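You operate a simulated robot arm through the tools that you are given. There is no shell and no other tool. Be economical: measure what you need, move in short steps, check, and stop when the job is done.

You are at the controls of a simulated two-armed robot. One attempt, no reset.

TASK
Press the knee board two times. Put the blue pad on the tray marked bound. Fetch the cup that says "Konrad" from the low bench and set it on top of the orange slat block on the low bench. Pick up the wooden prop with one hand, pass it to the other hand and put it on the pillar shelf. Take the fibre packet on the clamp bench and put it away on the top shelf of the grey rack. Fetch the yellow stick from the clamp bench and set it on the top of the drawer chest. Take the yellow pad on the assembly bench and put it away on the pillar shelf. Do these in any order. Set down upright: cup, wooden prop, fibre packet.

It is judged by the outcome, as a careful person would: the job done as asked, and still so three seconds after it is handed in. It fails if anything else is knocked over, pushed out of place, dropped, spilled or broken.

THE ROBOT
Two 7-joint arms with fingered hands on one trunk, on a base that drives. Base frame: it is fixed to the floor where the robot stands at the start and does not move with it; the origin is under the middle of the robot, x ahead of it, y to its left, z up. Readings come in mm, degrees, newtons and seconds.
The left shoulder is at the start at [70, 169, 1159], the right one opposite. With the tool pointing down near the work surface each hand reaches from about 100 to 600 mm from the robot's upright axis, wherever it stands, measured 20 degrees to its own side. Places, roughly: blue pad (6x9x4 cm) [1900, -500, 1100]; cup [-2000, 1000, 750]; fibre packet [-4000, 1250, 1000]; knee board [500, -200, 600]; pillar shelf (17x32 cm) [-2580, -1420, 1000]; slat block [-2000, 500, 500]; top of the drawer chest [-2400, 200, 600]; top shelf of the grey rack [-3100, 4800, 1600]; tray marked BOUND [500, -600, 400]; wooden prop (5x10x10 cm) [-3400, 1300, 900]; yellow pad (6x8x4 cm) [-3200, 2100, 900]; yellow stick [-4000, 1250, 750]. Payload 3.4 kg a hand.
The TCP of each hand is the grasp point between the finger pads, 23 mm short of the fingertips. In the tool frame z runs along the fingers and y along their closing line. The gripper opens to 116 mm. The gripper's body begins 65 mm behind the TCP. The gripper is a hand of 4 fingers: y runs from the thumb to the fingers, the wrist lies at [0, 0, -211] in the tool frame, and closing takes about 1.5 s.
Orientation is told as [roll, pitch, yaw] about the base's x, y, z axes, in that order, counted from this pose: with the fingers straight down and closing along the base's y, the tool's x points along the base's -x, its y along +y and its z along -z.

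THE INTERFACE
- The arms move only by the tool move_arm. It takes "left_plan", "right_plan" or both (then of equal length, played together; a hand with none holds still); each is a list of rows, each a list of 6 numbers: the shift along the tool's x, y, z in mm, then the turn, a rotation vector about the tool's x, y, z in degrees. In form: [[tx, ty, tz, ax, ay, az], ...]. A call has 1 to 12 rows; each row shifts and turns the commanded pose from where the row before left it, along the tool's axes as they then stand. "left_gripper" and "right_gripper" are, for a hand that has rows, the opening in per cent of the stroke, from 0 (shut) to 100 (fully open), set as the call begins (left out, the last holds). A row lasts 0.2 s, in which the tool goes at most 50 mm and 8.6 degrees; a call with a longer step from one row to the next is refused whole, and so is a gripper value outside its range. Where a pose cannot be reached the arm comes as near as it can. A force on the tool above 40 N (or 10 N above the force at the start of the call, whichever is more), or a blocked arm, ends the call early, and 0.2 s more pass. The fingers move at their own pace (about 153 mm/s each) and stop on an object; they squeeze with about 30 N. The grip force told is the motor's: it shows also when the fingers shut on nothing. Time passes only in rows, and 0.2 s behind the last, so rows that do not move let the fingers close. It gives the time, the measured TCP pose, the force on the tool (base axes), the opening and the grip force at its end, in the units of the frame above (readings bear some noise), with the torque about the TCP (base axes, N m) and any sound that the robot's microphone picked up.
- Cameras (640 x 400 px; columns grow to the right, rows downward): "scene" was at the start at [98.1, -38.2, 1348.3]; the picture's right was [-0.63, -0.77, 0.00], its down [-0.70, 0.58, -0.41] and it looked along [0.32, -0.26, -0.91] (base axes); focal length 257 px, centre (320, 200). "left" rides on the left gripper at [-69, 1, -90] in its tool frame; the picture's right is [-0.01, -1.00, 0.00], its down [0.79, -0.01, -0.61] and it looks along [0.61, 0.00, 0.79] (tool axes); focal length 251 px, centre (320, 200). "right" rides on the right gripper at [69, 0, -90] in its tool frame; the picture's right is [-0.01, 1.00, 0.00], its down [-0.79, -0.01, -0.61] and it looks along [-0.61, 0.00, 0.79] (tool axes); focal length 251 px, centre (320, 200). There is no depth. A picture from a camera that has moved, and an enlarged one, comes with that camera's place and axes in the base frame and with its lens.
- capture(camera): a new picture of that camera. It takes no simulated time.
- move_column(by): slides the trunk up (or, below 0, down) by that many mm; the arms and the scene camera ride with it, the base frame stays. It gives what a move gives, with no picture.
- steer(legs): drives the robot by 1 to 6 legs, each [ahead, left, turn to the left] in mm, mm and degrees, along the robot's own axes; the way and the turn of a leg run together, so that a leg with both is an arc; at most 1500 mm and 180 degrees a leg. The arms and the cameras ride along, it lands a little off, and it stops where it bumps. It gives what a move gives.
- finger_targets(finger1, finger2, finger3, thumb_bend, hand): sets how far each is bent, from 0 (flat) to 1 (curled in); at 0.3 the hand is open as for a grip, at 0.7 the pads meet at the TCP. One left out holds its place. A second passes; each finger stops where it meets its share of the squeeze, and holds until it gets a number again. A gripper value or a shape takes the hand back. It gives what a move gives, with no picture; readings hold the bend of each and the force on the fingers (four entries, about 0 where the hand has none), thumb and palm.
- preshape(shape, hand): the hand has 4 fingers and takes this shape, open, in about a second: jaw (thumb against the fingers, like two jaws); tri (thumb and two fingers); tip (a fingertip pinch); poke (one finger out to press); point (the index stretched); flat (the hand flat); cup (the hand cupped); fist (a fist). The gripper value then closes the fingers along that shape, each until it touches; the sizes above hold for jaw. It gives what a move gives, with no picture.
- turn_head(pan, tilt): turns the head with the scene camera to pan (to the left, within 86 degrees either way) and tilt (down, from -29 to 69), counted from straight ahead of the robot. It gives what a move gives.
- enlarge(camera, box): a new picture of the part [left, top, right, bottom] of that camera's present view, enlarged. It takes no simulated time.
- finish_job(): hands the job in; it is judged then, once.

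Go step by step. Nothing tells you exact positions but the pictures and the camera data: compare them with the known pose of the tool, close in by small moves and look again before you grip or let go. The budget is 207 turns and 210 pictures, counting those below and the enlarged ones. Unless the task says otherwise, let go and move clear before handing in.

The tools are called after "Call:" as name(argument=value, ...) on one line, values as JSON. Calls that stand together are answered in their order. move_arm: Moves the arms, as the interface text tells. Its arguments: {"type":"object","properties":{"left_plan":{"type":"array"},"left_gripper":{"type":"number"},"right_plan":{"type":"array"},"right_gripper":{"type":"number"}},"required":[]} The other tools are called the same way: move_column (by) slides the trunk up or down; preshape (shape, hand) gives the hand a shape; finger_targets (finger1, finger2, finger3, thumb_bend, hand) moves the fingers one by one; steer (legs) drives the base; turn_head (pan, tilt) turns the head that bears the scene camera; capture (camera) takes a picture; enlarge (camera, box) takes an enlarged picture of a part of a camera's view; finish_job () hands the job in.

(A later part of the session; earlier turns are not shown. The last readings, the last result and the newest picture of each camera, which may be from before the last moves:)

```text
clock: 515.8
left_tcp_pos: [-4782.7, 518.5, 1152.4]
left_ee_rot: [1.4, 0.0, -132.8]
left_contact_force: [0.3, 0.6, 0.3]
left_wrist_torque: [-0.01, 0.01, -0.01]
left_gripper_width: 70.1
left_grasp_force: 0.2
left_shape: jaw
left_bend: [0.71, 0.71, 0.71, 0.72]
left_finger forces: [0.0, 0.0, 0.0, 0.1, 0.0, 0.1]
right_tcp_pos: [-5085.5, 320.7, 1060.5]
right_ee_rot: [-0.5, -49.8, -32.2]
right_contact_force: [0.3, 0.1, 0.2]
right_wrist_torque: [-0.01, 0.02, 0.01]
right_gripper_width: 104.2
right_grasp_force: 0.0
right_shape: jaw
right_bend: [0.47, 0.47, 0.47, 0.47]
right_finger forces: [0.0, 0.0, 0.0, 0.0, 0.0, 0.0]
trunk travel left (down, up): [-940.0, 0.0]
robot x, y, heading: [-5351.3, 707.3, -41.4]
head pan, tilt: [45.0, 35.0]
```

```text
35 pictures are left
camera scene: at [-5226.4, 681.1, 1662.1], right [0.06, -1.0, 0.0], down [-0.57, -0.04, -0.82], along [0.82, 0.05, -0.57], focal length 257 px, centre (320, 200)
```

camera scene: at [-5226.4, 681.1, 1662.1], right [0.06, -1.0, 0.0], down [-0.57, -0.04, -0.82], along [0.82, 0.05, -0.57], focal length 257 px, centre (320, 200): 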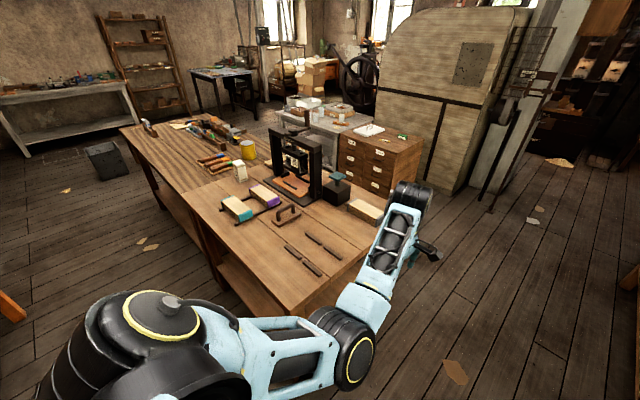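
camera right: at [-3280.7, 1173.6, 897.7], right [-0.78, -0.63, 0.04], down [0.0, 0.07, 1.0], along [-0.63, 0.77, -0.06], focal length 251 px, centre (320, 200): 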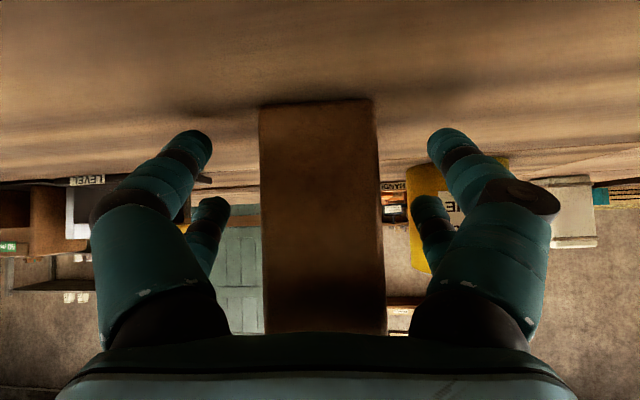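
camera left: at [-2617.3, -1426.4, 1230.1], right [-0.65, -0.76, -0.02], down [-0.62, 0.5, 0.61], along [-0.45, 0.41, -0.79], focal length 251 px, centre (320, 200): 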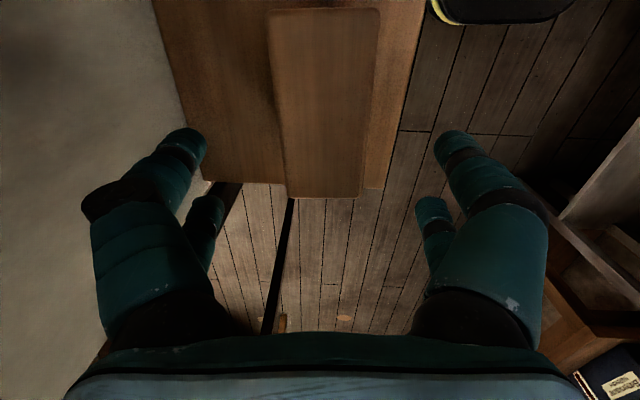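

The packet is at about [-3877, 1257]. I'll check the stick on the chest with a zoom, then strafe left to the packet.

Call:
enlarge(camera="scene", box=[300, 90, 440, 180])

Call:
steer(legs=[[0, 760, 0], [0, 755, 0]])

Call:
turn_head(pan=-10, tilt=45)

Call:
capture(camera="scene")

```text
4.44 times, centred on (370, 135) of scene
camera zoom: at [-5226.4, 681.1, 1662.1], right [0.06, -1.0, 0.0], down [-0.57, -0.04, -0.82], along [0.82, 0.05, -0.57], focal length 1141 px, centre (98, 489)
```

zoom: 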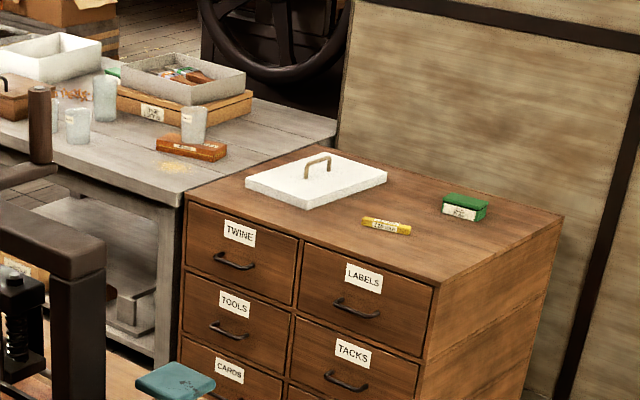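

```text
clock: 523.5
left_tcp_pos: [-3787.0, 1638.1, 1151.9]
left_ee_rot: [1.4, 0.0, -133.4]
left_contact_force: [0.8, -0.5, 0.0]
left_wrist_torque: [0.02, 0.02, 0.0]
left_gripper_width: 70.0
left_grasp_force: 0.0
left_shape: jaw
left_bend: [0.71, 0.71, 0.71, 0.72]
left_finger forces: [0.1, 0.0, 0.0, 0.1, 0.0, 0.0]
right_tcp_pos: [-4091.0, 1442.3, 1059.8]
right_ee_rot: [-0.5, -49.8, -32.8]
right_contact_force: [0.0, 0.0, 1.0]
right_wrist_torque: [0.01, 0.01, 0.0]
right_gripper_width: 104.3
right_grasp_force: 0.1
right_shape: jaw
right_bend: [0.47, 0.47, 0.47, 0.47]
right_finger forces: [0.1, 0.0, 0.1, 0.0, 0.0, 0.0]
trunk travel left (down, up): [-940.0, 0.0]
robot x, y, heading: [-4354.6, 1835.7, -41.8]
head pan, tilt: [45.0, 35.0]
```

```text
clock: 524.8
left_tcp_pos: [-3786.8, 1638.4, 1151.7]
left_ee_rot: [1.4, 0.0, -133.5]
left_contact_force: [0.1, 0.5, -0.1]
left_wrist_torque: [0.0, -0.01, 0.01]
left_gripper_width: 70.0
left_grasp_force: 0.2
left_shape: jaw
left_bend: [0.71, 0.71, 0.71, 0.72]
left_finger forces: [0.0, 0.0, 0.1, 0.0, 0.0, 0.0]
right_tcp_pos: [-4090.8, 1443.3, 1060.1]
right_ee_rot: [-0.5, -49.8, -32.6]
right_contact_force: [-1.5, -0.2, 0.2]
right_wrist_torque: [-0.02, -0.01, 0.01]
right_gripper_width: 104.4
right_grasp_force: 0.1
right_shape: jaw
right_bend: [0.47, 0.47, 0.47, 0.47]
right_finger forces: [0.1, 0.0, 0.1, 0.1, 0.1, 0.1]
trunk travel left (down, up): [-940.0, 0.0]
robot x, y, heading: [-4356.4, 1831.9, -41.7]
head pan, tilt: [-10.0, 45.0]
```

```text
33 pictures are left
camera scene: at [-4266.8, 1736.0, 1647.2], right [-0.79, -0.62, 0.0], down [-0.44, 0.56, -0.71], along [0.44, -0.56, -0.71], focal length 257 px, centre (320, 200)
```

scene: 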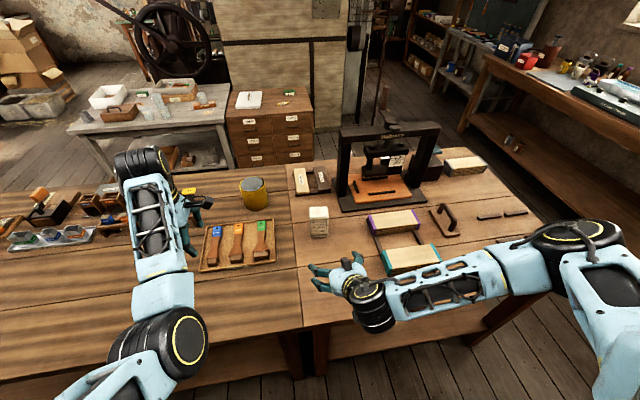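

Stick, chest and cup are all fine. I'll move 140 mm closer and set the right hand to 65°, aimed straight.

Call:
steer(legs=[[140, 0, 0]])

Call:
move_arm(right_plan=[[0, 0, 0, 3.5, 0, 2.9], [0, 0, 0, 3.5, 0, 2.9], [13, 0, 12, 0, -5, 0], [16, 0, 10, 0, -5, 0], [16, 0, 10, 0, -5, 0], [20, 0, 10, 0, 0, 0], [20, 0, 10, 0, 0, 0], [0, 0, 0, 0, 0, 0]], right_gripper=95)

Call:
capture(camera="right")

Call:
enlarge(camera="scene", box=[260, 170, 440, 310])

```text
clock: 526.1
left_tcp_pos: [-3681.7, 1545.4, 1152.9]
left_ee_rot: [1.5, 0.0, -133.4]
left_contact_force: [0.5, -0.2, 0.2]
left_wrist_torque: [0.01, -0.02, -0.01]
left_gripper_width: 70.3
left_grasp_force: 0.1
left_shape: jaw
left_bend: [0.71, 0.71, 0.71, 0.72]
left_finger forces: [0.2, 0.0, 0.1, 0.0, 0.1, 0.0]
right_tcp_pos: [-3985.4, 1349.3, 1060.8]
right_ee_rot: [-0.5, -49.9, -32.4]
right_contact_force: [-0.2, 0.4, -0.4]
right_wrist_torque: [-0.01, -0.03, -0.02]
right_gripper_width: 104.3
right_grasp_force: 0.0
right_shape: jaw
right_bend: [0.47, 0.47, 0.47, 0.47]
right_finger forces: [0.0, 0.1, 0.1, 0.0, 0.0, 0.0]
trunk travel left (down, up): [-940.0, 0.0]
robot x, y, heading: [-4246.7, 1737.3, -42.0]
head pan, tilt: [-10.0, 45.0]
```

```text
clock: 527.9
left_tcp_pos: [-3680.8, 1543.1, 1151.3]
left_ee_rot: [1.3, 0.0, -133.4]
left_contact_force: [0.3, -0.8, -0.4]
left_wrist_torque: [0.0, 0.03, 0.01]
left_gripper_width: 70.0
left_grasp_force: 0.1
left_shape: jaw
left_bend: [0.71, 0.71, 0.71, 0.72]
left_finger forces: [0.0, 0.0, 0.0, 0.0, 0.1, 0.0]
right_tcp_pos: [-3984.2, 1347.5, 958.8]
right_ee_rot: [-0.9, -64.8, -41.2]
right_contact_force: [-0.4, -0.3, -0.3]
right_wrist_torque: [0.03, 0.0, 0.0]
right_gripper_width: 109.9
right_grasp_force: 0.0
right_shape: jaw
right_bend: [0.4, 0.4, 0.4, 0.4]
right_finger forces: [0.1, 0.0, 0.1, 0.0, 0.0, 0.1]
trunk travel left (down, up): [-940.0, 0.0]
robot x, y, heading: [-4249.6, 1737.6, -41.6]
head pan, tilt: [-10.0, 45.0]
```

```text
32 pictures are left
camera right: at [-4065.5, 1421.9, 935.7], right [0.67, 0.74, 0.0], down [-0.16, 0.14, 0.98], along [0.72, -0.66, 0.21], focal length 251 px, centre (320, 200)
```

right: 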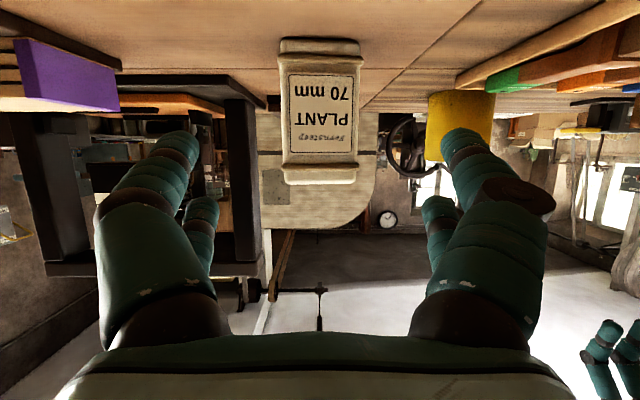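

```text
2.86 times, centred on (350, 240) of scene
camera zoom: at [-4160.1, 1641.3, 1647.3], right [-0.79, -0.62, 0.0], down [-0.44, 0.56, -0.71], along [0.44, -0.56, -0.71], focal length 734 px, centre (234, 86)
```

zoom: 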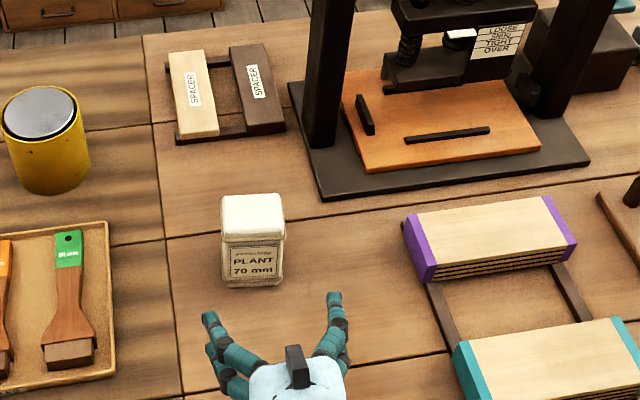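

The packet (75×57×100 mm) stands straight ahead of the hand, 150 mm away. I'll lower 54 mm, move in, and stop around it.

Call:
move_arm(right_plan=[[24.4, -1, 11.5, 0, 0, 0], [24.4, -1, 11.5, 0, 0, 0], [-12.4, -1, 26.2, 0, 0, 0], [-12.4, 0, 26.2, 0, 0, 0], [-12.4, 0, 26.2, 0, 0, 0], [-12.4, 0, 26.2, 0, 0, 0], [-12.4, 0, 26.2, 0, 0, 0], [0, 0, 0, 0, 0, 0]], right_gripper=95)

Call:
capture(camera="right")

```text
clock: 529.7
left_tcp_pos: [-3680.8, 1544.8, 1150.7]
left_ee_rot: [1.4, -0.1, -133.3]
left_contact_force: [-0.4, 0.2, -0.1]
left_wrist_torque: [0.02, 0.01, 0.03]
left_gripper_width: 69.9
left_grasp_force: 0.1
left_shape: jaw
left_bend: [0.71, 0.71, 0.71, 0.72]
left_finger forces: [0.0, 0.0, 0.1, 0.0, 0.0, 0.0]
right_tcp_pos: [-3875.8, 1247.0, 907.3]
right_ee_rot: [-1.0, -64.8, -41.2]
right_contact_force: [-0.6, 0.9, 0.4]
right_wrist_torque: [-0.01, 0.0, 0.02]
right_gripper_width: 110.1
right_grasp_force: 0.1
right_shape: jaw
right_bend: [0.4, 0.4, 0.4, 0.4]
right_finger forces: [0.0, 0.2, 0.0, 0.0, 0.0, 0.0]
trunk travel left (down, up): [-940.0, 0.0]
robot x, y, heading: [-4248.8, 1737.9, -41.9]
head pan, tilt: [-10.0, 45.0]
```

```text
30 pictures are left
camera right: at [-3957.5, 1321.8, 884.7], right [0.67, 0.74, 0.0], down [-0.16, 0.14, 0.98], along [0.72, -0.66, 0.21], focal length 251 px, centre (320, 200)
```

right: 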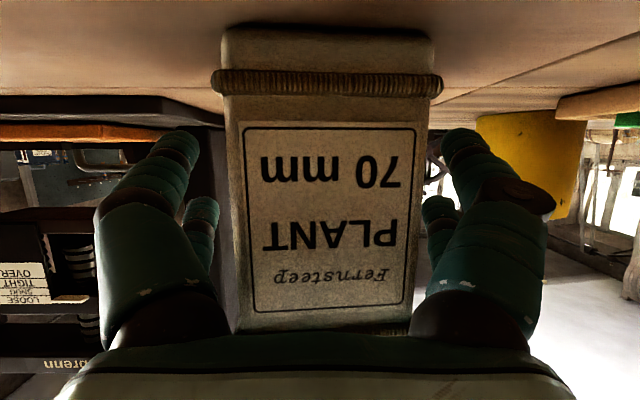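

Packet is centred between the fingers. Closing and lifting.

Call:
move_arm(right_plan=[[0, 0, 0, 0, 0, 0], [0, 0, 0, 0, 0, 0], [0, 0, 0, 0, 0, 0], [0, 0, 0, 0, 0, 0], [0, 0, 0, 0, 0, 0], [0, 0, 0, 0, 0, 0], [-9, 0, -4.2, 0, 0, 0], [-18, 0, -8.5, 0, 0, 0], [-27, 0, -12.7, 0, 0, 0], [-36, 0, -17, 0, 0, 0], [-36, 0, -17, 0, 0, 0], [-36, 0, -17, 0, 0, 0]], right_gripper=0)

Call:
capture(camera="right")

```text
clock: 532.3
left_tcp_pos: [-3679.1, 1543.5, 1152.0]
left_ee_rot: [1.4, -0.1, -133.2]
left_contact_force: [-0.2, 0.0, -0.2]
left_wrist_torque: [-0.02, -0.01, 0.0]
left_gripper_width: 70.1
left_grasp_force: 0.0
left_shape: jaw
left_bend: [0.71, 0.71, 0.71, 0.72]
left_finger forces: [0.0, 0.0, 0.1, 0.0, 0.0, 0.1]
right_tcp_pos: [-3877.8, 1248.8, 1085.8]
right_ee_rot: [-1.0, -64.8, -41.1]
right_contact_force: [0.1, 0.5, -2.4]
right_wrist_torque: [-0.01, -0.04, 0.01]
right_gripper_width: 63.1
right_grasp_force: 30.2
right_shape: jaw
right_bend: [0.72, 0.72, 0.71, 0.74]
right_finger forces: [27.6, 28.5, 27.7, 0.1, 27.6, 0.0]
trunk travel left (down, up): [-940.0, 0.0]
robot x, y, heading: [-4248.4, 1739.4, -41.8]
head pan, tilt: [-10.0, 45.0]
```

```text
29 pictures are left
camera right: at [-3959.4, 1323.1, 1062.8], right [0.67, 0.74, 0.0], down [-0.16, 0.14, 0.98], along [0.72, -0.66, 0.21], focal length 251 px, centre (320, 200)
```

right: 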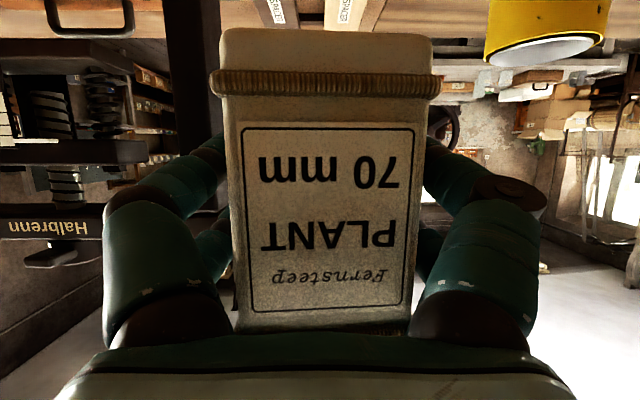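

The packet is held upright. I'll back off, strafe out past the bench ends and turn round towards the grey rack.

Call:
steer(legs=[[-230, 0, 0], [0, 1150, 0], [0, 1100, 0], [0, 0, 90], [0, 0, 90]])

Call:
turn_head(pan=-30, tilt=10)

Call:
capture(camera="scene")

```text
clock: 552.5
left_tcp_pos: [-3539.8, 3770.6, 1151.4]
left_ee_rot: [1.5, -0.1, 50.4]
left_contact_force: [-0.2, -0.4, 0.1]
left_wrist_torque: [-0.02, 0.01, 0.03]
left_gripper_width: 70.1
left_grasp_force: 0.2
left_shape: jaw
left_bend: [0.71, 0.71, 0.71, 0.72]
left_finger forces: [0.1, 0.0, 0.0, 0.0, 0.0, 0.0]
right_tcp_pos: [-3359.9, 4077.5, 1085.8]
right_ee_rot: [-1.0, -64.8, 142.5]
right_contact_force: [0.3, -0.7, -1.1]
right_wrist_torque: [-0.01, -0.04, 0.04]
right_gripper_width: 63.1
right_grasp_force: 30.0
right_shape: jaw
right_bend: [0.72, 0.72, 0.71, 0.74]
right_finger forces: [27.6, 27.6, 27.4, 0.0, 27.5, 0.0]
trunk travel left (down, up): [-940.0, 0.0]
robot x, y, heading: [-2959.1, 3608.3, 141.9]
head pan, tilt: [-10.0, 45.0]
```

```text
clock: 553.5
left_tcp_pos: [-3539.2, 3770.5, 1151.4]
left_ee_rot: [1.4, 0.0, 50.4]
left_contact_force: [-0.4, 0.1, 0.9]
left_wrist_torque: [-0.02, -0.01, 0.04]
left_gripper_width: 70.0
left_grasp_force: 0.0
left_shape: jaw
left_bend: [0.71, 0.71, 0.71, 0.72]
left_finger forces: [0.0, 0.0, 0.0, 0.0, 0.0, 0.0]
right_tcp_pos: [-3359.9, 4076.8, 1085.8]
right_ee_rot: [-1.1, -64.8, 142.6]
right_contact_force: [-0.1, 0.5, -0.8]
right_wrist_torque: [-0.01, 0.05, 0.0]
right_gripper_width: 62.8
right_grasp_force: 29.5
right_shape: jaw
right_bend: [0.72, 0.72, 0.71, 0.74]
right_finger forces: [27.7, 27.6, 27.3, 0.0, 27.5, 0.0]
trunk travel left (down, up): [-940.0, 0.0]
robot x, y, heading: [-2957.8, 3614.0, 141.9]
head pan, tilt: [-30.0, 10.0]
```

```text
28 pictures are left
camera scene: at [-3030.8, 3729.4, 1702.1], right [0.93, 0.37, 0.0], down [0.07, -0.16, -0.98], along [-0.37, 0.91, -0.17], focal length 257 px, centre (320, 200)
```

scene: 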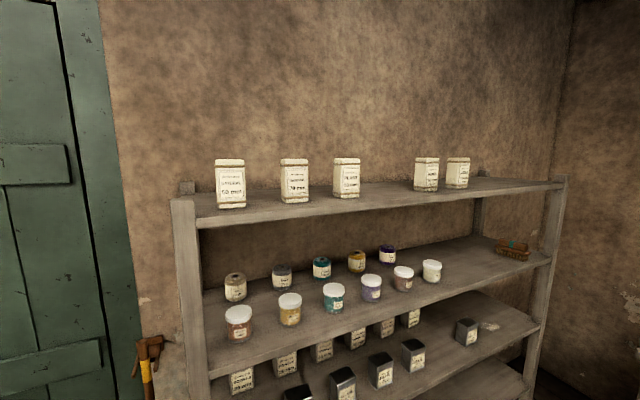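

The grey rack's top shelf has a gap between the third and fourth packets. I'll tuck the left hand lower and back, and raise the right hand high.

Call:
move_arm(left_plan=[[0, 0, 20, 0, 0, 0], [0, 0, 20, 0, 0, 0], [0, 0, 20, 0, 0, 0], [0, 0, 20, 0, 0, 0], [0, 0, 20, 0, 0, 0], [0, 0, 20, 0, 0, 0], [0, -12, 0, 0, 0, 0], [0, -12, 0, 0, 0, 0], [0, -12, 0, 0, 0, 0], [0, -12, 0, 0, 0, 0], [0, -12, 0, 0, 0, 0], [0, -12, 0, 0, 0, 0]], right_plan=[[-27, 0, -12.7, 0, 0, 0], [-27, 0, -12.7, 0, 0, 0], [-27, 0, -12.7, 0, 0, 0], [-27, 0, -12.7, 0, 0, 0], [-27, 0, -12.7, 0, 0, 0], [-27, 0, -12.7, 0, 0, 0], [-27, 0, -12.7, 0, 0, 0], [-27, 0, -12.7, 0, 0, 0], [-27, 0, -12.7, 0, 0, 0], [-27, 0, -12.7, 0, 0, 0], [-27, 0, -12.7, 0, 0, 0], [-27, 0, -12.7, 0, 0, 0]], right_gripper=0, left_gripper=60)

Call:
move_arm(right_plan=[[-22, 0, -10, 0, 0, 0], [-22, 0, -10, 0, 0, 0], [-22, 0, -10, 0, 0, 0], [-22, 0, -10, 0, 0, 0], [-22, 0, -10, 0, 0, 0], [-22, 0, -10, 0, 0, 0], [-22, 0, -10, 0, 0, 0], [-22, 0, -10, 0, 0, 0], [-22, 0, -10, 0, 0, 0], [0, 0, 0, 0, 0, 0]], right_gripper=0)

```text
clock: 556.1
left_tcp_pos: [-3484.5, 3726.6, 1030.7]
left_ee_rot: [1.4, -0.2, 50.3]
left_contact_force: [-0.5, -0.3, -0.5]
left_wrist_torque: [-0.01, 0.06, -0.03]
left_gripper_width: 70.1
left_grasp_force: 0.0
left_shape: jaw
left_bend: [0.71, 0.71, 0.71, 0.72]
left_finger forces: [0.0, 0.1, 0.0, 0.0, 0.0, 0.0]
right_tcp_pos: [-3362.3, 4073.3, 1443.3]
right_ee_rot: [-1.0, -64.8, 142.6]
right_contact_force: [0.8, -0.1, -1.4]
right_wrist_torque: [0.02, 0.0, 0.03]
right_gripper_width: 62.8
right_grasp_force: 29.9
right_shape: jaw
right_bend: [0.72, 0.72, 0.71, 0.74]
right_finger forces: [27.4, 27.7, 27.1, 0.1, 27.5, 0.0]
trunk travel left (down, up): [-940.0, 0.0]
robot x, y, heading: [-2958.5, 3609.2, 141.9]
head pan, tilt: [-30.0, 10.0]
```

```text
clock: 558.3
left_tcp_pos: [-3486.1, 3725.6, 1030.1]
left_ee_rot: [1.4, 0.1, 50.3]
left_contact_force: [0.5, 0.9, 0.3]
left_wrist_torque: [0.02, -0.01, -0.03]
left_gripper_width: 70.2
left_grasp_force: 0.0
left_shape: jaw
left_bend: [0.71, 0.71, 0.71, 0.72]
left_finger forces: [0.0, 0.1, 0.0, 0.0, 0.1, 0.0]
right_tcp_pos: [-3367.2, 4075.7, 1662.0]
right_ee_rot: [-1.0, -64.9, 142.5]
right_contact_force: [0.1, -0.1, -2.3]
right_wrist_torque: [-0.01, -0.03, 0.01]
right_gripper_width: 62.8
right_grasp_force: 30.1
right_shape: jaw
right_bend: [0.72, 0.72, 0.71, 0.74]
right_finger forces: [27.4, 27.5, 27.2, 0.0, 27.4, 0.1]
trunk travel left (down, up): [-940.0, 0.0]
robot x, y, heading: [-2958.5, 3608.6, 142.0]
head pan, tilt: [-30.0, 10.0]
```

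The right arm reaches z 1662 with the packet upright. I'll strafe right to face the gap and look.

Call:
steer(legs=[[-80, 0, -3], [0, -450, 0]])

Call:
turn_head(pan=0, tilt=10)

Call:
capture(camera="scene")

Call:
capture(camera="right")

```text
clock: 559.4
left_tcp_pos: [-3436.0, 3713.5, 1027.2]
left_ee_rot: [1.0, -0.1, 47.9]
left_contact_force: [0.3, 0.8, -0.3]
left_wrist_torque: [-0.04, -0.04, -0.02]
left_gripper_width: 70.0
left_grasp_force: 0.0
left_shape: jaw
left_bend: [0.71, 0.71, 0.71, 0.72]
left_finger forces: [0.1, 0.0, 0.0, 0.1, 0.0, 0.0]
right_tcp_pos: [-3305.4, 4060.0, 1656.1]
right_ee_rot: [-1.0, -64.3, 140.0]
right_contact_force: [-0.3, 0.1, -2.2]
right_wrist_torque: [0.01, -0.05, 0.03]
right_gripper_width: 62.9
right_grasp_force: 29.7
right_shape: jaw
right_bend: [0.72, 0.72, 0.71, 0.74]
right_finger forces: [27.6, 27.5, 27.2, 0.1, 27.6, 0.0]
trunk travel left (down, up): [-940.0, 0.0]
robot x, y, heading: [-2910.0, 3570.7, 139.4]
head pan, tilt: [-30.0, 10.0]
stopped in leg 1: the robot was blocked; the commanded pose is now the measured one
```

```text
clock: 560.3
left_tcp_pos: [-3429.3, 3707.3, 1030.6]
left_ee_rot: [1.5, 0.0, 47.8]
left_contact_force: [-0.1, -0.3, 1.2]
left_wrist_torque: [-0.02, -0.03, 0.0]
left_gripper_width: 69.9
left_grasp_force: 0.0
left_shape: jaw
left_bend: [0.71, 0.71, 0.71, 0.72]
left_finger forces: [0.0, 0.0, 0.0, 0.1, 0.0, 0.0]
right_tcp_pos: [-3293.9, 4049.9, 1662.4]
right_ee_rot: [-1.0, -64.9, 139.8]
right_contact_force: [0.3, 0.6, -0.3]
right_wrist_torque: [0.03, -0.01, -0.03]
right_gripper_width: 62.9
right_grasp_force: 30.1
right_shape: jaw
right_bend: [0.72, 0.72, 0.71, 0.74]
right_finger forces: [27.5, 27.5, 27.2, 0.1, 27.5, 0.0]
trunk travel left (down, up): [-940.0, 0.0]
robot x, y, heading: [-2906.2, 3570.0, 139.4]
head pan, tilt: [0.0, 10.0]
```

```text
27 pictures are left
camera scene: at [-3012.1, 3662.4, 1702.6], right [0.65, 0.76, 0.0], down [0.13, -0.11, -0.99], along [-0.75, 0.64, -0.17], focal length 257 px, centre (320, 200)
```

scene: 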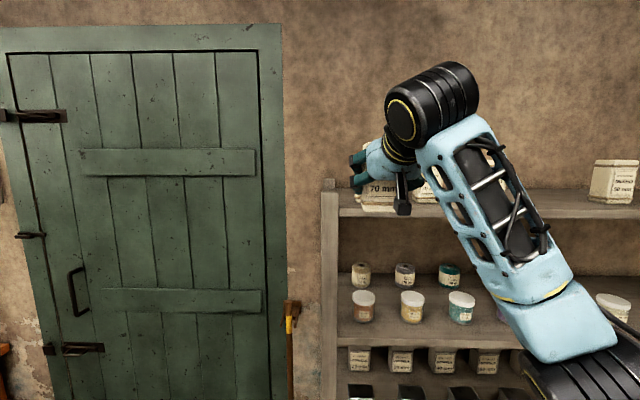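

```text
26 pictures are left
camera right: at [-3210.2, 3977.6, 1638.6], right [-0.66, -0.75, 0.0], down [0.16, -0.14, 0.98], along [-0.74, 0.64, 0.21], focal length 251 px, centre (320, 200)
```

right: 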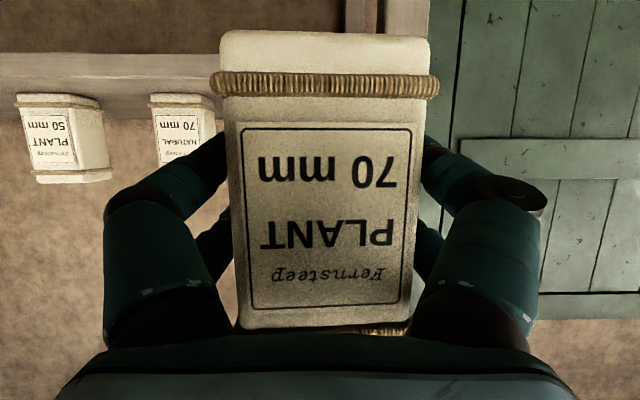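

The base touched something behind me, probably the black bin by the stool. I'll look there before moving on.

Call:
turn_head(pan=-86, tilt=45)

Call:
capture(camera="scene")

```text
clock: 561.9
left_tcp_pos: [-3431.6, 3708.8, 1028.6]
left_ee_rot: [1.5, 0.1, 47.8]
left_contact_force: [-0.5, -0.2, 0.1]
left_wrist_torque: [0.01, 0.02, 0.0]
left_gripper_width: 70.1
left_grasp_force: 0.2
left_shape: jaw
left_bend: [0.71, 0.71, 0.71, 0.72]
left_finger forces: [0.0, 0.0, 0.0, 0.1, 0.0, 0.0]
right_tcp_pos: [-3295.8, 4053.5, 1660.1]
right_ee_rot: [-1.0, -64.7, 140.1]
right_contact_force: [0.1, -1.1, -1.5]
right_wrist_torque: [0.02, 0.02, -0.01]
right_gripper_width: 62.8
right_grasp_force: 30.1
right_shape: jaw
right_bend: [0.72, 0.72, 0.71, 0.74]
right_finger forces: [27.6, 27.5, 27.3, 0.0, 27.5, 0.0]
trunk travel left (down, up): [-940.0, 0.0]
robot x, y, heading: [-2912.2, 3571.6, 139.3]
head pan, tilt: [-85.9, 45.0]
```

```text
25 pictures are left
camera scene: at [-2897.1, 3669.8, 1647.2], right [0.8, -0.6, 0.0], down [-0.42, -0.57, -0.71], along [0.42, 0.57, -0.71], focal length 257 px, centre (320, 200)
```

scene: 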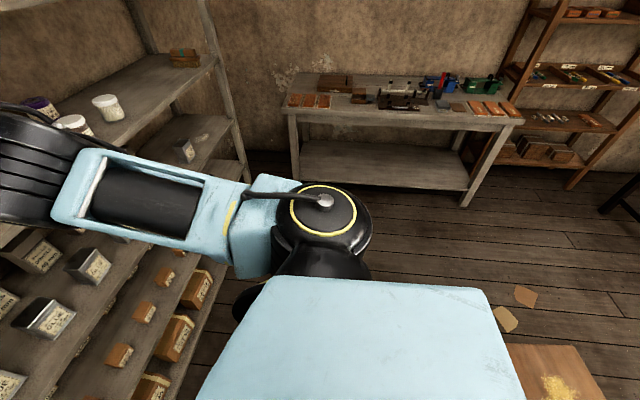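

The stool is where it was and nothing fell. I'll raise the packet 36 mm, move gently forward and right, and view the shelf closely.

Call:
move_arm(right_plan=[[-10.9, 0, -5, 0, 0, 0], [-10.9, 0, -5, 0, 0, 0], [-10.9, 0, -5, 0, 0, 0], [0, 0, 0, 0, 0, 0]], right_gripper=0)

Call:
steer(legs=[[45, 0, 0], [0, -70, 0]])

Call:
turn_head(pan=-12, tilt=12)

Call:
enlarge(camera="scene", box=[200, 100, 520, 300])

Call:
capture(camera="right")

```text
clock: 562.9
left_tcp_pos: [-3431.6, 3708.4, 1029.0]
left_ee_rot: [1.4, 0.0, 47.8]
left_contact_force: [-0.8, 0.8, -0.2]
left_wrist_torque: [0.02, 0.01, -0.05]
left_gripper_width: 70.3
left_grasp_force: 0.1
left_shape: jaw
left_bend: [0.71, 0.71, 0.71, 0.72]
left_finger forces: [0.1, 0.0, 0.1, 0.0, 0.0, 0.0]
right_tcp_pos: [-3296.6, 4051.6, 1695.9]
right_ee_rot: [-1.0, -64.7, 140.0]
right_contact_force: [0.3, 0.2, -2.5]
right_wrist_torque: [-0.02, -0.02, 0.0]
right_gripper_width: 62.8
right_grasp_force: 30.0
right_shape: jaw
right_bend: [0.72, 0.72, 0.71, 0.74]
right_finger forces: [27.5, 27.4, 27.2, 0.1, 27.4, 0.0]
trunk travel left (down, up): [-940.0, 0.0]
robot x, y, heading: [-2905.3, 3570.6, 139.3]
head pan, tilt: [-85.9, 45.0]
```

```text
clock: 564.5
left_tcp_pos: [-3423.1, 3783.6, 1029.5]
left_ee_rot: [1.6, -0.5, 47.8]
left_contact_force: [-1.3, -0.2, -0.1]
left_wrist_torque: [0.05, -0.03, 0.01]
left_gripper_width: 69.9
left_grasp_force: 0.0
left_shape: jaw
left_bend: [0.71, 0.71, 0.71, 0.72]
left_finger forces: [0.0, 0.0, 0.0, 0.0, 0.0, 0.0]
right_tcp_pos: [-3291.7, 4122.4, 1700.4]
right_ee_rot: [-2.2, -64.9, 141.2]
right_contact_force: [-0.3, -1.1, -1.9]
right_wrist_torque: [0.04, 0.01, -0.03]
right_gripper_width: 62.8
right_grasp_force: 30.4
right_shape: jaw
right_bend: [0.72, 0.72, 0.71, 0.74]
right_finger forces: [27.6, 27.6, 27.2, 0.0, 27.5, 0.0]
trunk travel left (down, up): [-940.0, 0.0]
robot x, y, heading: [-2896.5, 3658.3, 139.5]
head pan, tilt: [-85.9, 45.0]
```

```text
clock: 565.9
left_tcp_pos: [-3420.2, 3790.8, 1028.6]
left_ee_rot: [1.4, 0.1, 48.0]
left_contact_force: [0.1, -0.1, 0.4]
left_wrist_torque: [-0.01, 0.0, 0.01]
left_gripper_width: 70.1
left_grasp_force: 0.1
left_shape: jaw
left_bend: [0.71, 0.71, 0.71, 0.72]
left_finger forces: [0.2, 0.0, 0.0, 0.0, 0.0, 0.1]
right_tcp_pos: [-3285.6, 4133.8, 1697.9]
right_ee_rot: [-1.1, -64.6, 140.1]
right_contact_force: [0.3, -0.2, -1.6]
right_wrist_torque: [0.02, 0.0, 0.01]
right_gripper_width: 62.9
right_grasp_force: 30.3
right_shape: jaw
right_bend: [0.72, 0.72, 0.71, 0.74]
right_finger forces: [27.6, 27.5, 27.2, 0.0, 27.7, 0.0]
trunk travel left (down, up): [-940.0, 0.0]
robot x, y, heading: [-2896.9, 3655.5, 139.4]
head pan, tilt: [-12.0, 12.0]
```

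```text
2.00 times, centred on (360, 200) of scene
camera zoom: at [-2990.2, 3761.2, 1698.9], right [0.8, 0.61, 0.0], down [0.13, -0.17, -0.98], along [-0.59, 0.78, -0.21], focal length 514 px, centre (240, 200)
```

zoom: 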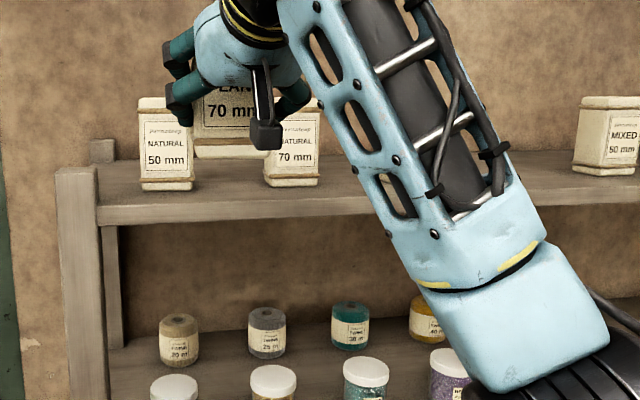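

```text
23 pictures are left
camera right: at [-3202.6, 4061.4, 1674.5], right [-0.66, -0.75, 0.0], down [0.16, -0.14, 0.98], along [-0.74, 0.64, 0.21], focal length 251 px, centre (320, 200)
```

right: 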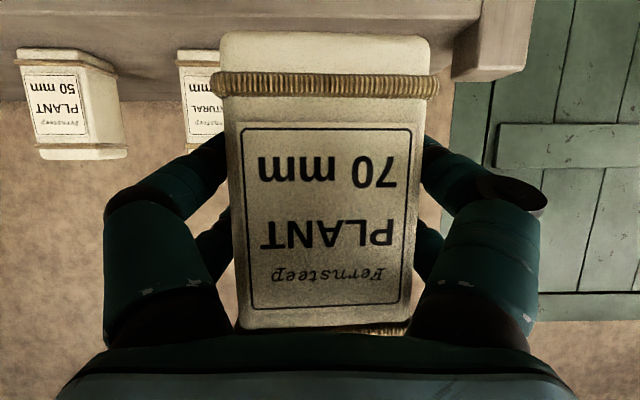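

Triangulated: shelf top z ≈ 1570, front edge 125 mm beyond the packet, and a wide gap further right. I'll step forward 45 mm (away from the bin) and strafe right 460 mm to the gap.

Call:
steer(legs=[[45, 0, 0], [0, -230, 0], [0, -230, 0]])

Call:
turn_head(pan=-5, tilt=12)

Call:
capture(camera="scene")

Call:
capture(camera="right")

```text
clock: 569.5
left_tcp_pos: [-3159.2, 4165.5, 1027.9]
left_ee_rot: [1.5, -0.1, 48.1]
left_contact_force: [-0.9, 1.3, 0.8]
left_wrist_torque: [0.05, 0.01, -0.01]
left_gripper_width: 70.3
left_grasp_force: 0.0
left_shape: jaw
left_bend: [0.71, 0.71, 0.71, 0.72]
left_finger forces: [0.0, 0.0, 0.0, 0.1, 0.0, 0.1]
right_tcp_pos: [-3026.4, 4505.9, 1697.9]
right_ee_rot: [-1.7, -64.7, 140.9]
right_contact_force: [-0.6, -1.2, -0.9]
right_wrist_torque: [0.06, -0.02, 0.0]
right_gripper_width: 63.0
right_grasp_force: 30.4
right_shape: jaw
right_bend: [0.72, 0.72, 0.71, 0.74]
right_finger forces: [27.6, 27.6, 27.2, 0.0, 27.6, 0.1]
trunk travel left (down, up): [-940.0, 0.0]
robot x, y, heading: [-2626.6, 4033.7, 139.6]
head pan, tilt: [-12.0, 12.0]
```

```text
clock: 570.1
left_tcp_pos: [-3156.6, 4167.0, 1028.0]
left_ee_rot: [1.5, -0.1, 48.2]
left_contact_force: [-0.5, -0.5, -0.5]
left_wrist_torque: [0.0, -0.01, 0.01]
left_gripper_width: 70.2
left_grasp_force: 0.1
left_shape: jaw
left_bend: [0.71, 0.71, 0.71, 0.72]
left_finger forces: [0.0, 0.0, 0.0, 0.1, 0.1, 0.0]
right_tcp_pos: [-3025.5, 4508.4, 1697.0]
right_ee_rot: [-1.3, -64.7, 140.7]
right_contact_force: [-0.3, -0.2, -1.7]
right_wrist_torque: [0.0, -0.01, 0.0]
right_gripper_width: 62.8
right_grasp_force: 30.0
right_shape: jaw
right_bend: [0.72, 0.72, 0.71, 0.74]
right_finger forces: [27.5, 27.6, 27.3, 0.0, 27.6, 0.0]
trunk travel left (down, up): [-940.0, 0.0]
robot x, y, heading: [-2631.6, 4034.9, 139.3]
head pan, tilt: [-5.0, 12.0]
```

```text
22 pictures are left
camera scene: at [-2736.3, 4130.7, 1698.9], right [0.71, 0.7, 0.0], down [0.15, -0.15, -0.98], along [-0.69, 0.7, -0.21], focal length 257 px, centre (320, 200)
```

scene: 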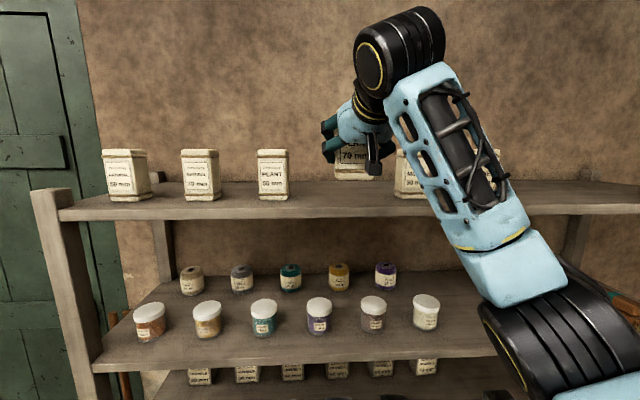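

```text
21 pictures are left
camera right: at [-2941.4, 4437.3, 1674.4], right [-0.65, -0.76, 0.0], down [0.16, -0.14, 0.98], along [-0.74, 0.64, 0.21], focal length 251 px, centre (320, 200)
```

right: 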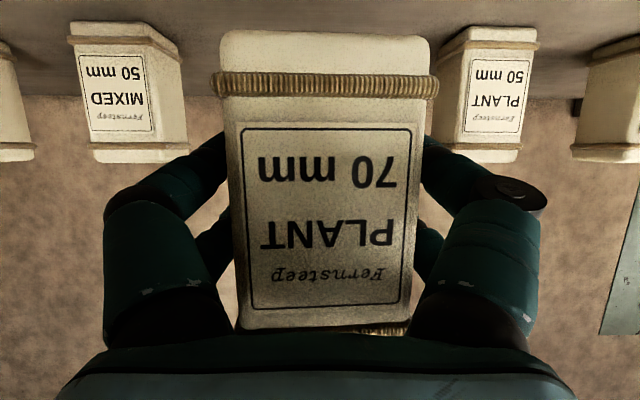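

The packet faces the middle of the gap. I'll advance the base 35 mm, lower the hand 35 mm and reach in 67 mm.

Call:
steer(legs=[[35, 0, 0]])

Call:
move_arm(right_plan=[[15.9, 0, 7.4, 0, 0, 0], [15.9, 0, 7.4, 0, 0, 0], [-7.1, 0, 15.2, 0, 0, 0], [-7.1, 0, 15.2, 0, 0, 0], [-7.1, 0, 15.2, 0, 0, 0], [-7.1, 0, 15.2, 0, 0, 0], [0, 0, 0, 0, 0, 0]], right_gripper=0)

Call:
capture(camera="scene")

Call:
capture(camera="right")

```text
clock: 571.0
left_tcp_pos: [-3177.2, 4187.5, 1032.6]
left_ee_rot: [1.8, 0.0, 48.1]
left_contact_force: [1.4, 0.3, 1.1]
left_wrist_torque: [0.01, 0.04, -0.01]
left_gripper_width: 69.9
left_grasp_force: 0.1
left_shape: jaw
left_bend: [0.71, 0.71, 0.71, 0.72]
left_finger forces: [0.0, 0.0, 0.0, 0.1, 0.1, 0.0]
right_tcp_pos: [-3040.1, 4528.0, 1702.4]
right_ee_rot: [-1.0, -65.2, 140.3]
right_contact_force: [0.8, -0.4, -1.5]
right_wrist_torque: [0.04, 0.02, -0.03]
right_gripper_width: 62.8
right_grasp_force: 30.7
right_shape: jaw
right_bend: [0.72, 0.72, 0.71, 0.74]
right_finger forces: [27.7, 27.5, 27.2, 0.1, 27.6, 0.0]
trunk travel left (down, up): [-940.0, 0.0]
robot x, y, heading: [-2660.9, 4059.1, 139.5]
head pan, tilt: [-5.0, 12.0]
```

```text
clock: 572.6
left_tcp_pos: [-3182.8, 4192.1, 1028.8]
left_ee_rot: [1.4, 0.0, 48.1]
left_contact_force: [0.2, -1.1, 0.0]
left_wrist_torque: [0.0, 0.03, -0.01]
left_gripper_width: 70.1
left_grasp_force: 0.0
left_shape: jaw
left_bend: [0.71, 0.71, 0.71, 0.72]
left_finger forces: [0.1, 0.0, 0.1, 0.1, 0.1, 0.0]
right_tcp_pos: [-3101.7, 4578.2, 1663.0]
right_ee_rot: [-1.1, -64.8, 140.4]
right_contact_force: [0.4, -0.2, -1.7]
right_wrist_torque: [0.01, -0.01, 0.0]
right_gripper_width: 63.0
right_grasp_force: 29.3
right_shape: jaw
right_bend: [0.72, 0.72, 0.71, 0.74]
right_finger forces: [27.5, 27.6, 27.1, 0.0, 27.6, 0.0]
trunk travel left (down, up): [-940.0, 0.0]
robot x, y, heading: [-2658.9, 4056.2, 139.2]
head pan, tilt: [-5.0, 12.0]
```

```text
20 pictures are left
camera scene: at [-2761.9, 4155.7, 1698.8], right [0.71, 0.7, 0.0], down [0.15, -0.15, -0.98], along [-0.69, 0.7, -0.21], focal length 257 px, centre (320, 200)
```

scene: 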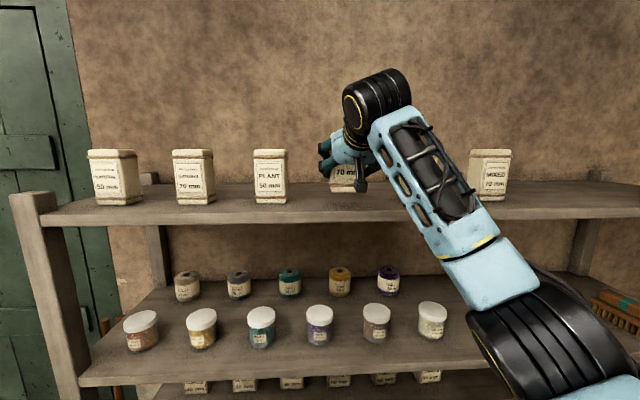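

```text
19 pictures are left
camera right: at [-3018.2, 4506.3, 1638.8], right [-0.65, -0.76, 0.0], down [0.16, -0.14, 0.98], along [-0.74, 0.64, 0.21], focal length 251 px, centre (320, 200)
```

right: 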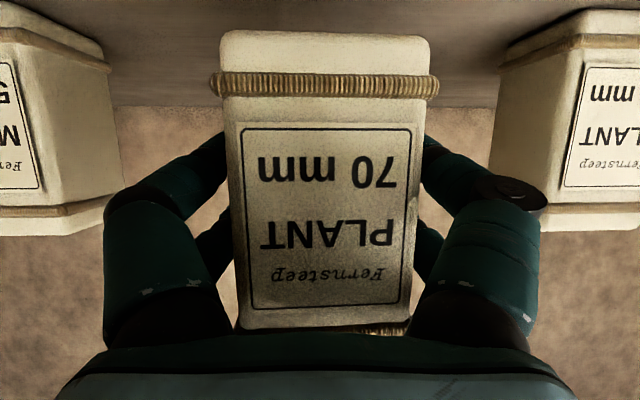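

The packet hangs over the shelf inside the gap. Lowering to contact.

Call:
move_arm(right_plan=[[10.9, 0, 5.1, 0, 0, 0], [9, 0, 4.2, 0, 0, 0], [2.7, 0, 1.3, 0, 0, 0], [2.7, 0, 1.3, 0, 0, 0], [2.7, 0, 1.3, 0, 0, 0], [2.7, 0, 1.3, 0, 0, 0], [2.7, 0, 1.3, 0, 0, 0], [2.7, 0, 1.3, 0, 0, 0], [0, 0, 0, 0, 0, 0]], right_gripper=0)

Call:
enlarge(camera="scene", box=[220, 110, 420, 250])

```text
clock: 574.6
left_tcp_pos: [-3181.0, 4191.5, 1030.1]
left_ee_rot: [1.5, 0.0, 48.2]
left_contact_force: [0.5, 0.1, 0.5]
left_wrist_torque: [0.01, -0.01, 0.02]
left_gripper_width: 70.1
left_grasp_force: 0.0
left_shape: jaw
left_bend: [0.71, 0.71, 0.71, 0.72]
left_finger forces: [0.1, 0.0, 0.1, 0.0, 0.1, 0.0]
right_tcp_pos: [-3098.4, 4576.7, 1626.5]
right_ee_rot: [-1.0, -65.2, 140.4]
right_contact_force: [-9.5, 10.0, 37.7]
right_wrist_torque: [0.21, 0.52, -0.09]
right_gripper_width: 62.6
right_grasp_force: 30.2
right_shape: jaw
right_bend: [0.72, 0.72, 0.71, 0.74]
right_finger forces: [28.2, 27.2, 27.3, 0.0, 28.6, 0.0]
trunk travel left (down, up): [-940.0, 0.0]
robot x, y, heading: [-2659.8, 4059.1, 139.5]
head pan, tilt: [-5.0, 12.0]
```

```text
2.86 times, centred on (320, 180) of scene
camera zoom: at [-2760.2, 4153.5, 1699.6], right [0.71, 0.7, 0.0], down [0.15, -0.15, -0.98], along [-0.69, 0.7, -0.21], focal length 734 px, centre (320, 257)
```

zoom: 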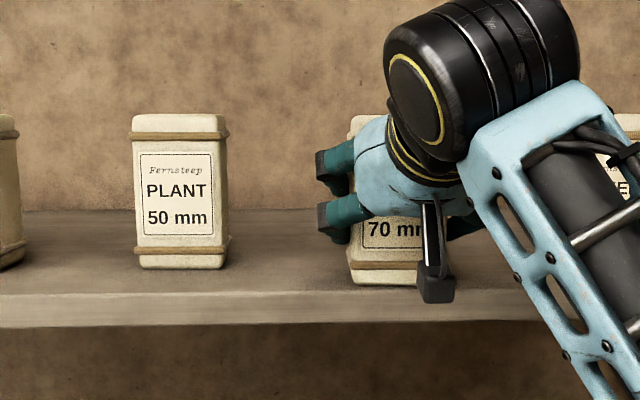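

The packet rests on the shelf, well inside the edge. I'll ease up a millimetre, open and withdraw along the fingers.

Call:
move_arm(right_plan=[[-1.4, 0, -0.6, 0, 0, 0], [0, 0, 0, 0, 0, 0], [0, 0, 0, 0, 0, 0], [0, 0, 0, 0, 0, 0], [0, 0, 0, 0, 0, 0], [0, 0, 0, 0, 0, 0], [0, 0, -10, 0, 0, 0], [0, 0, -20, 0, 0, 0], [0, 0, -25, 0, 0, 0], [0, 0, -30, 0, 0, 0], [0, 0, -30, 0, 0, 0], [0, 0, 0, 0, 0, 0]], right_gripper=95)

Call:
capture(camera="scene")

Call:
capture(camera="right")

```text
clock: 577.2
left_tcp_pos: [-3182.7, 4191.4, 1029.9]
left_ee_rot: [1.4, 0.1, 48.1]
left_contact_force: [0.1, -0.4, 0.4]
left_wrist_torque: [-0.02, 0.01, 0.03]
left_gripper_width: 69.9
left_grasp_force: 0.1
left_shape: jaw
left_bend: [0.71, 0.71, 0.71, 0.72]
left_finger forces: [0.1, 0.1, 0.1, 0.1, 0.0, 0.1]
right_tcp_pos: [-3021.6, 4510.7, 1672.7]
right_ee_rot: [-1.1, -64.8, 140.3]
right_contact_force: [-0.4, -0.9, -0.3]
right_wrist_torque: [0.02, 0.0, -0.02]
right_gripper_width: 110.1
right_grasp_force: 0.1
right_shape: jaw
right_bend: [0.4, 0.4, 0.4, 0.4]
right_finger forces: [0.0, 0.0, 0.0, 0.0, 0.0, 0.1]
trunk travel left (down, up): [-940.0, 0.0]
robot x, y, heading: [-2663.5, 4057.1, 139.4]
head pan, tilt: [-5.0, 12.0]
```

```text
17 pictures are left
camera scene: at [-2761.4, 4155.3, 1698.9], right [0.71, 0.7, 0.0], down [0.15, -0.15, -0.98], along [-0.69, 0.7, -0.21], focal length 257 px, centre (320, 200)
```

scene: 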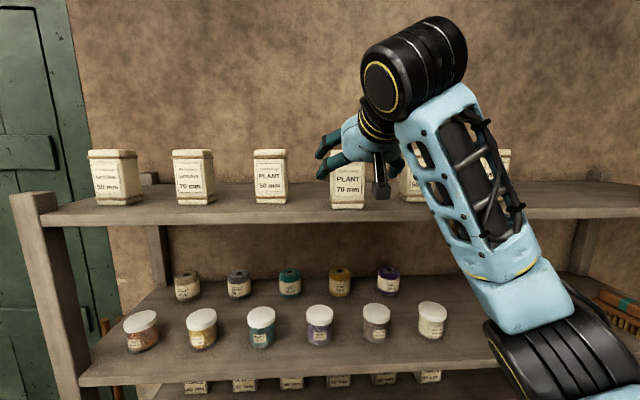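

```text
16 pictures are left
camera right: at [-2938.9, 4438.2, 1649.4], right [-0.65, -0.76, 0.0], down [0.16, -0.14, 0.98], along [-0.74, 0.64, 0.21], focal length 251 px, centre (320, 200)
```

right: 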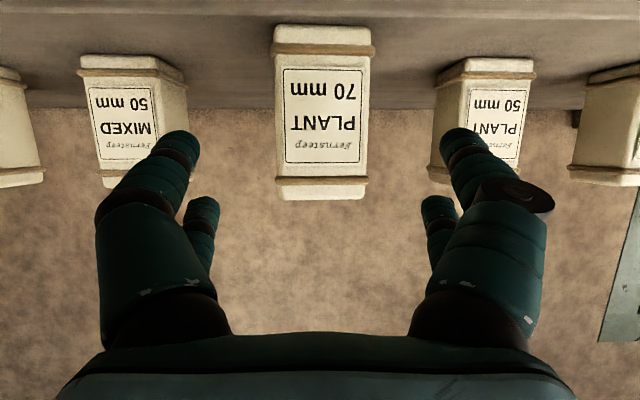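

The PLANT 70 packet stands upright in its gap. I'll withdraw the hand further, move off, and check that the bin and stool I touched are undisturbed.

Call:
move_arm(right_plan=[[0, 0, -25, 0, 0, 0], [5, 0, -30, 0, 0, 0], [15, 0, -30, 0, 0, 0], [0, 0, 0, 0, 0, 0]], right_gripper=60)

Call:
steer(legs=[[0, 450, 0], [0, 450, 0], [0, 0, -40]])

Call:
turn_head(pan=-75, tilt=40)

Call:
capture(camera="scene")

```text
clock: 578.2
left_tcp_pos: [-3181.2, 4191.2, 1029.3]
left_ee_rot: [1.4, 0.0, 48.1]
left_contact_force: [0.2, -0.1, -0.2]
left_wrist_torque: [-0.03, 0.03, -0.01]
left_gripper_width: 70.1
left_grasp_force: 0.0
left_shape: jaw
left_bend: [0.71, 0.71, 0.71, 0.72]
left_finger forces: [0.0, 0.0, 0.0, 0.0, 0.0, 0.0]
right_tcp_pos: [-2956.2, 4452.9, 1691.9]
right_ee_rot: [-1.2, -64.7, 140.5]
right_contact_force: [0.1, -0.3, 0.5]
right_wrist_torque: [0.02, 0.01, 0.0]
right_gripper_width: 70.0
right_grasp_force: 0.0
right_shape: jaw
right_bend: [0.71, 0.71, 0.71, 0.72]
right_finger forces: [0.0, 0.1, 0.0, 0.0, 0.1, 0.0]
trunk travel left (down, up): [-940.0, 0.0]
robot x, y, heading: [-2658.8, 4059.1, 139.7]
head pan, tilt: [-5.0, 12.0]
```

```text
clock: 585.1
left_tcp_pos: [-3556.9, 3806.2, 1029.5]
left_ee_rot: [1.4, 0.0, 8.2]
left_contact_force: [0.1, 0.9, -0.1]
left_wrist_torque: [0.02, 0.02, 0.04]
left_gripper_width: 70.0
left_grasp_force: 0.0
left_shape: jaw
left_bend: [0.71, 0.71, 0.71, 0.72]
left_finger forces: [0.1, 0.0, 0.1, 0.0, 0.1, 0.0]
right_tcp_pos: [-3217.8, 3861.5, 1693.0]
right_ee_rot: [-1.1, -64.8, 100.7]
right_contact_force: [0.2, -0.1, 0.7]
right_wrist_torque: [0.02, -0.02, 0.01]
right_gripper_width: 70.2
right_grasp_force: 0.1
right_shape: jaw
right_bend: [0.71, 0.71, 0.71, 0.72]
right_finger forces: [0.0, 0.0, 0.0, 0.0, 0.0, 0.0]
trunk travel left (down, up): [-940.0, 0.0]
robot x, y, heading: [-3236.3, 3367.0, 99.7]
head pan, tilt: [-5.0, 12.0]
```

```text
clock: 586.5
left_tcp_pos: [-3557.7, 3804.9, 1028.8]
left_ee_rot: [1.4, 0.0, 8.2]
left_contact_force: [0.3, 0.5, 0.2]
left_wrist_torque: [0.02, 0.01, -0.01]
left_gripper_width: 70.2
left_grasp_force: 0.1
left_shape: jaw
left_bend: [0.71, 0.71, 0.71, 0.72]
left_finger forces: [0.0, 0.0, 0.0, 0.1, 0.0, 0.1]
right_tcp_pos: [-3216.4, 3861.5, 1692.7]
right_ee_rot: [-1.1, -64.9, 100.5]
right_contact_force: [0.2, 0.2, -1.1]
right_wrist_torque: [-0.01, 0.01, 0.03]
right_gripper_width: 70.1
right_grasp_force: 0.1
right_shape: jaw
right_bend: [0.71, 0.71, 0.71, 0.72]
right_finger forces: [0.1, 0.1, 0.0, 0.0, 0.0, 0.0]
trunk travel left (down, up): [-940.0, 0.0]
robot x, y, heading: [-3240.4, 3368.8, 99.8]
head pan, tilt: [-75.0, 40.0]
```

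```text
15 pictures are left
camera scene: at [-3172.7, 3451.6, 1654.5], right [0.42, -0.91, 0.0], down [-0.58, -0.27, -0.77], along [0.7, 0.32, -0.64], focal length 257 px, centre (320, 200)
```

scene: 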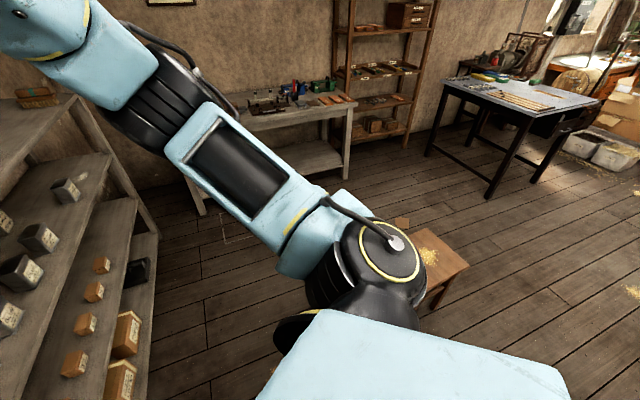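

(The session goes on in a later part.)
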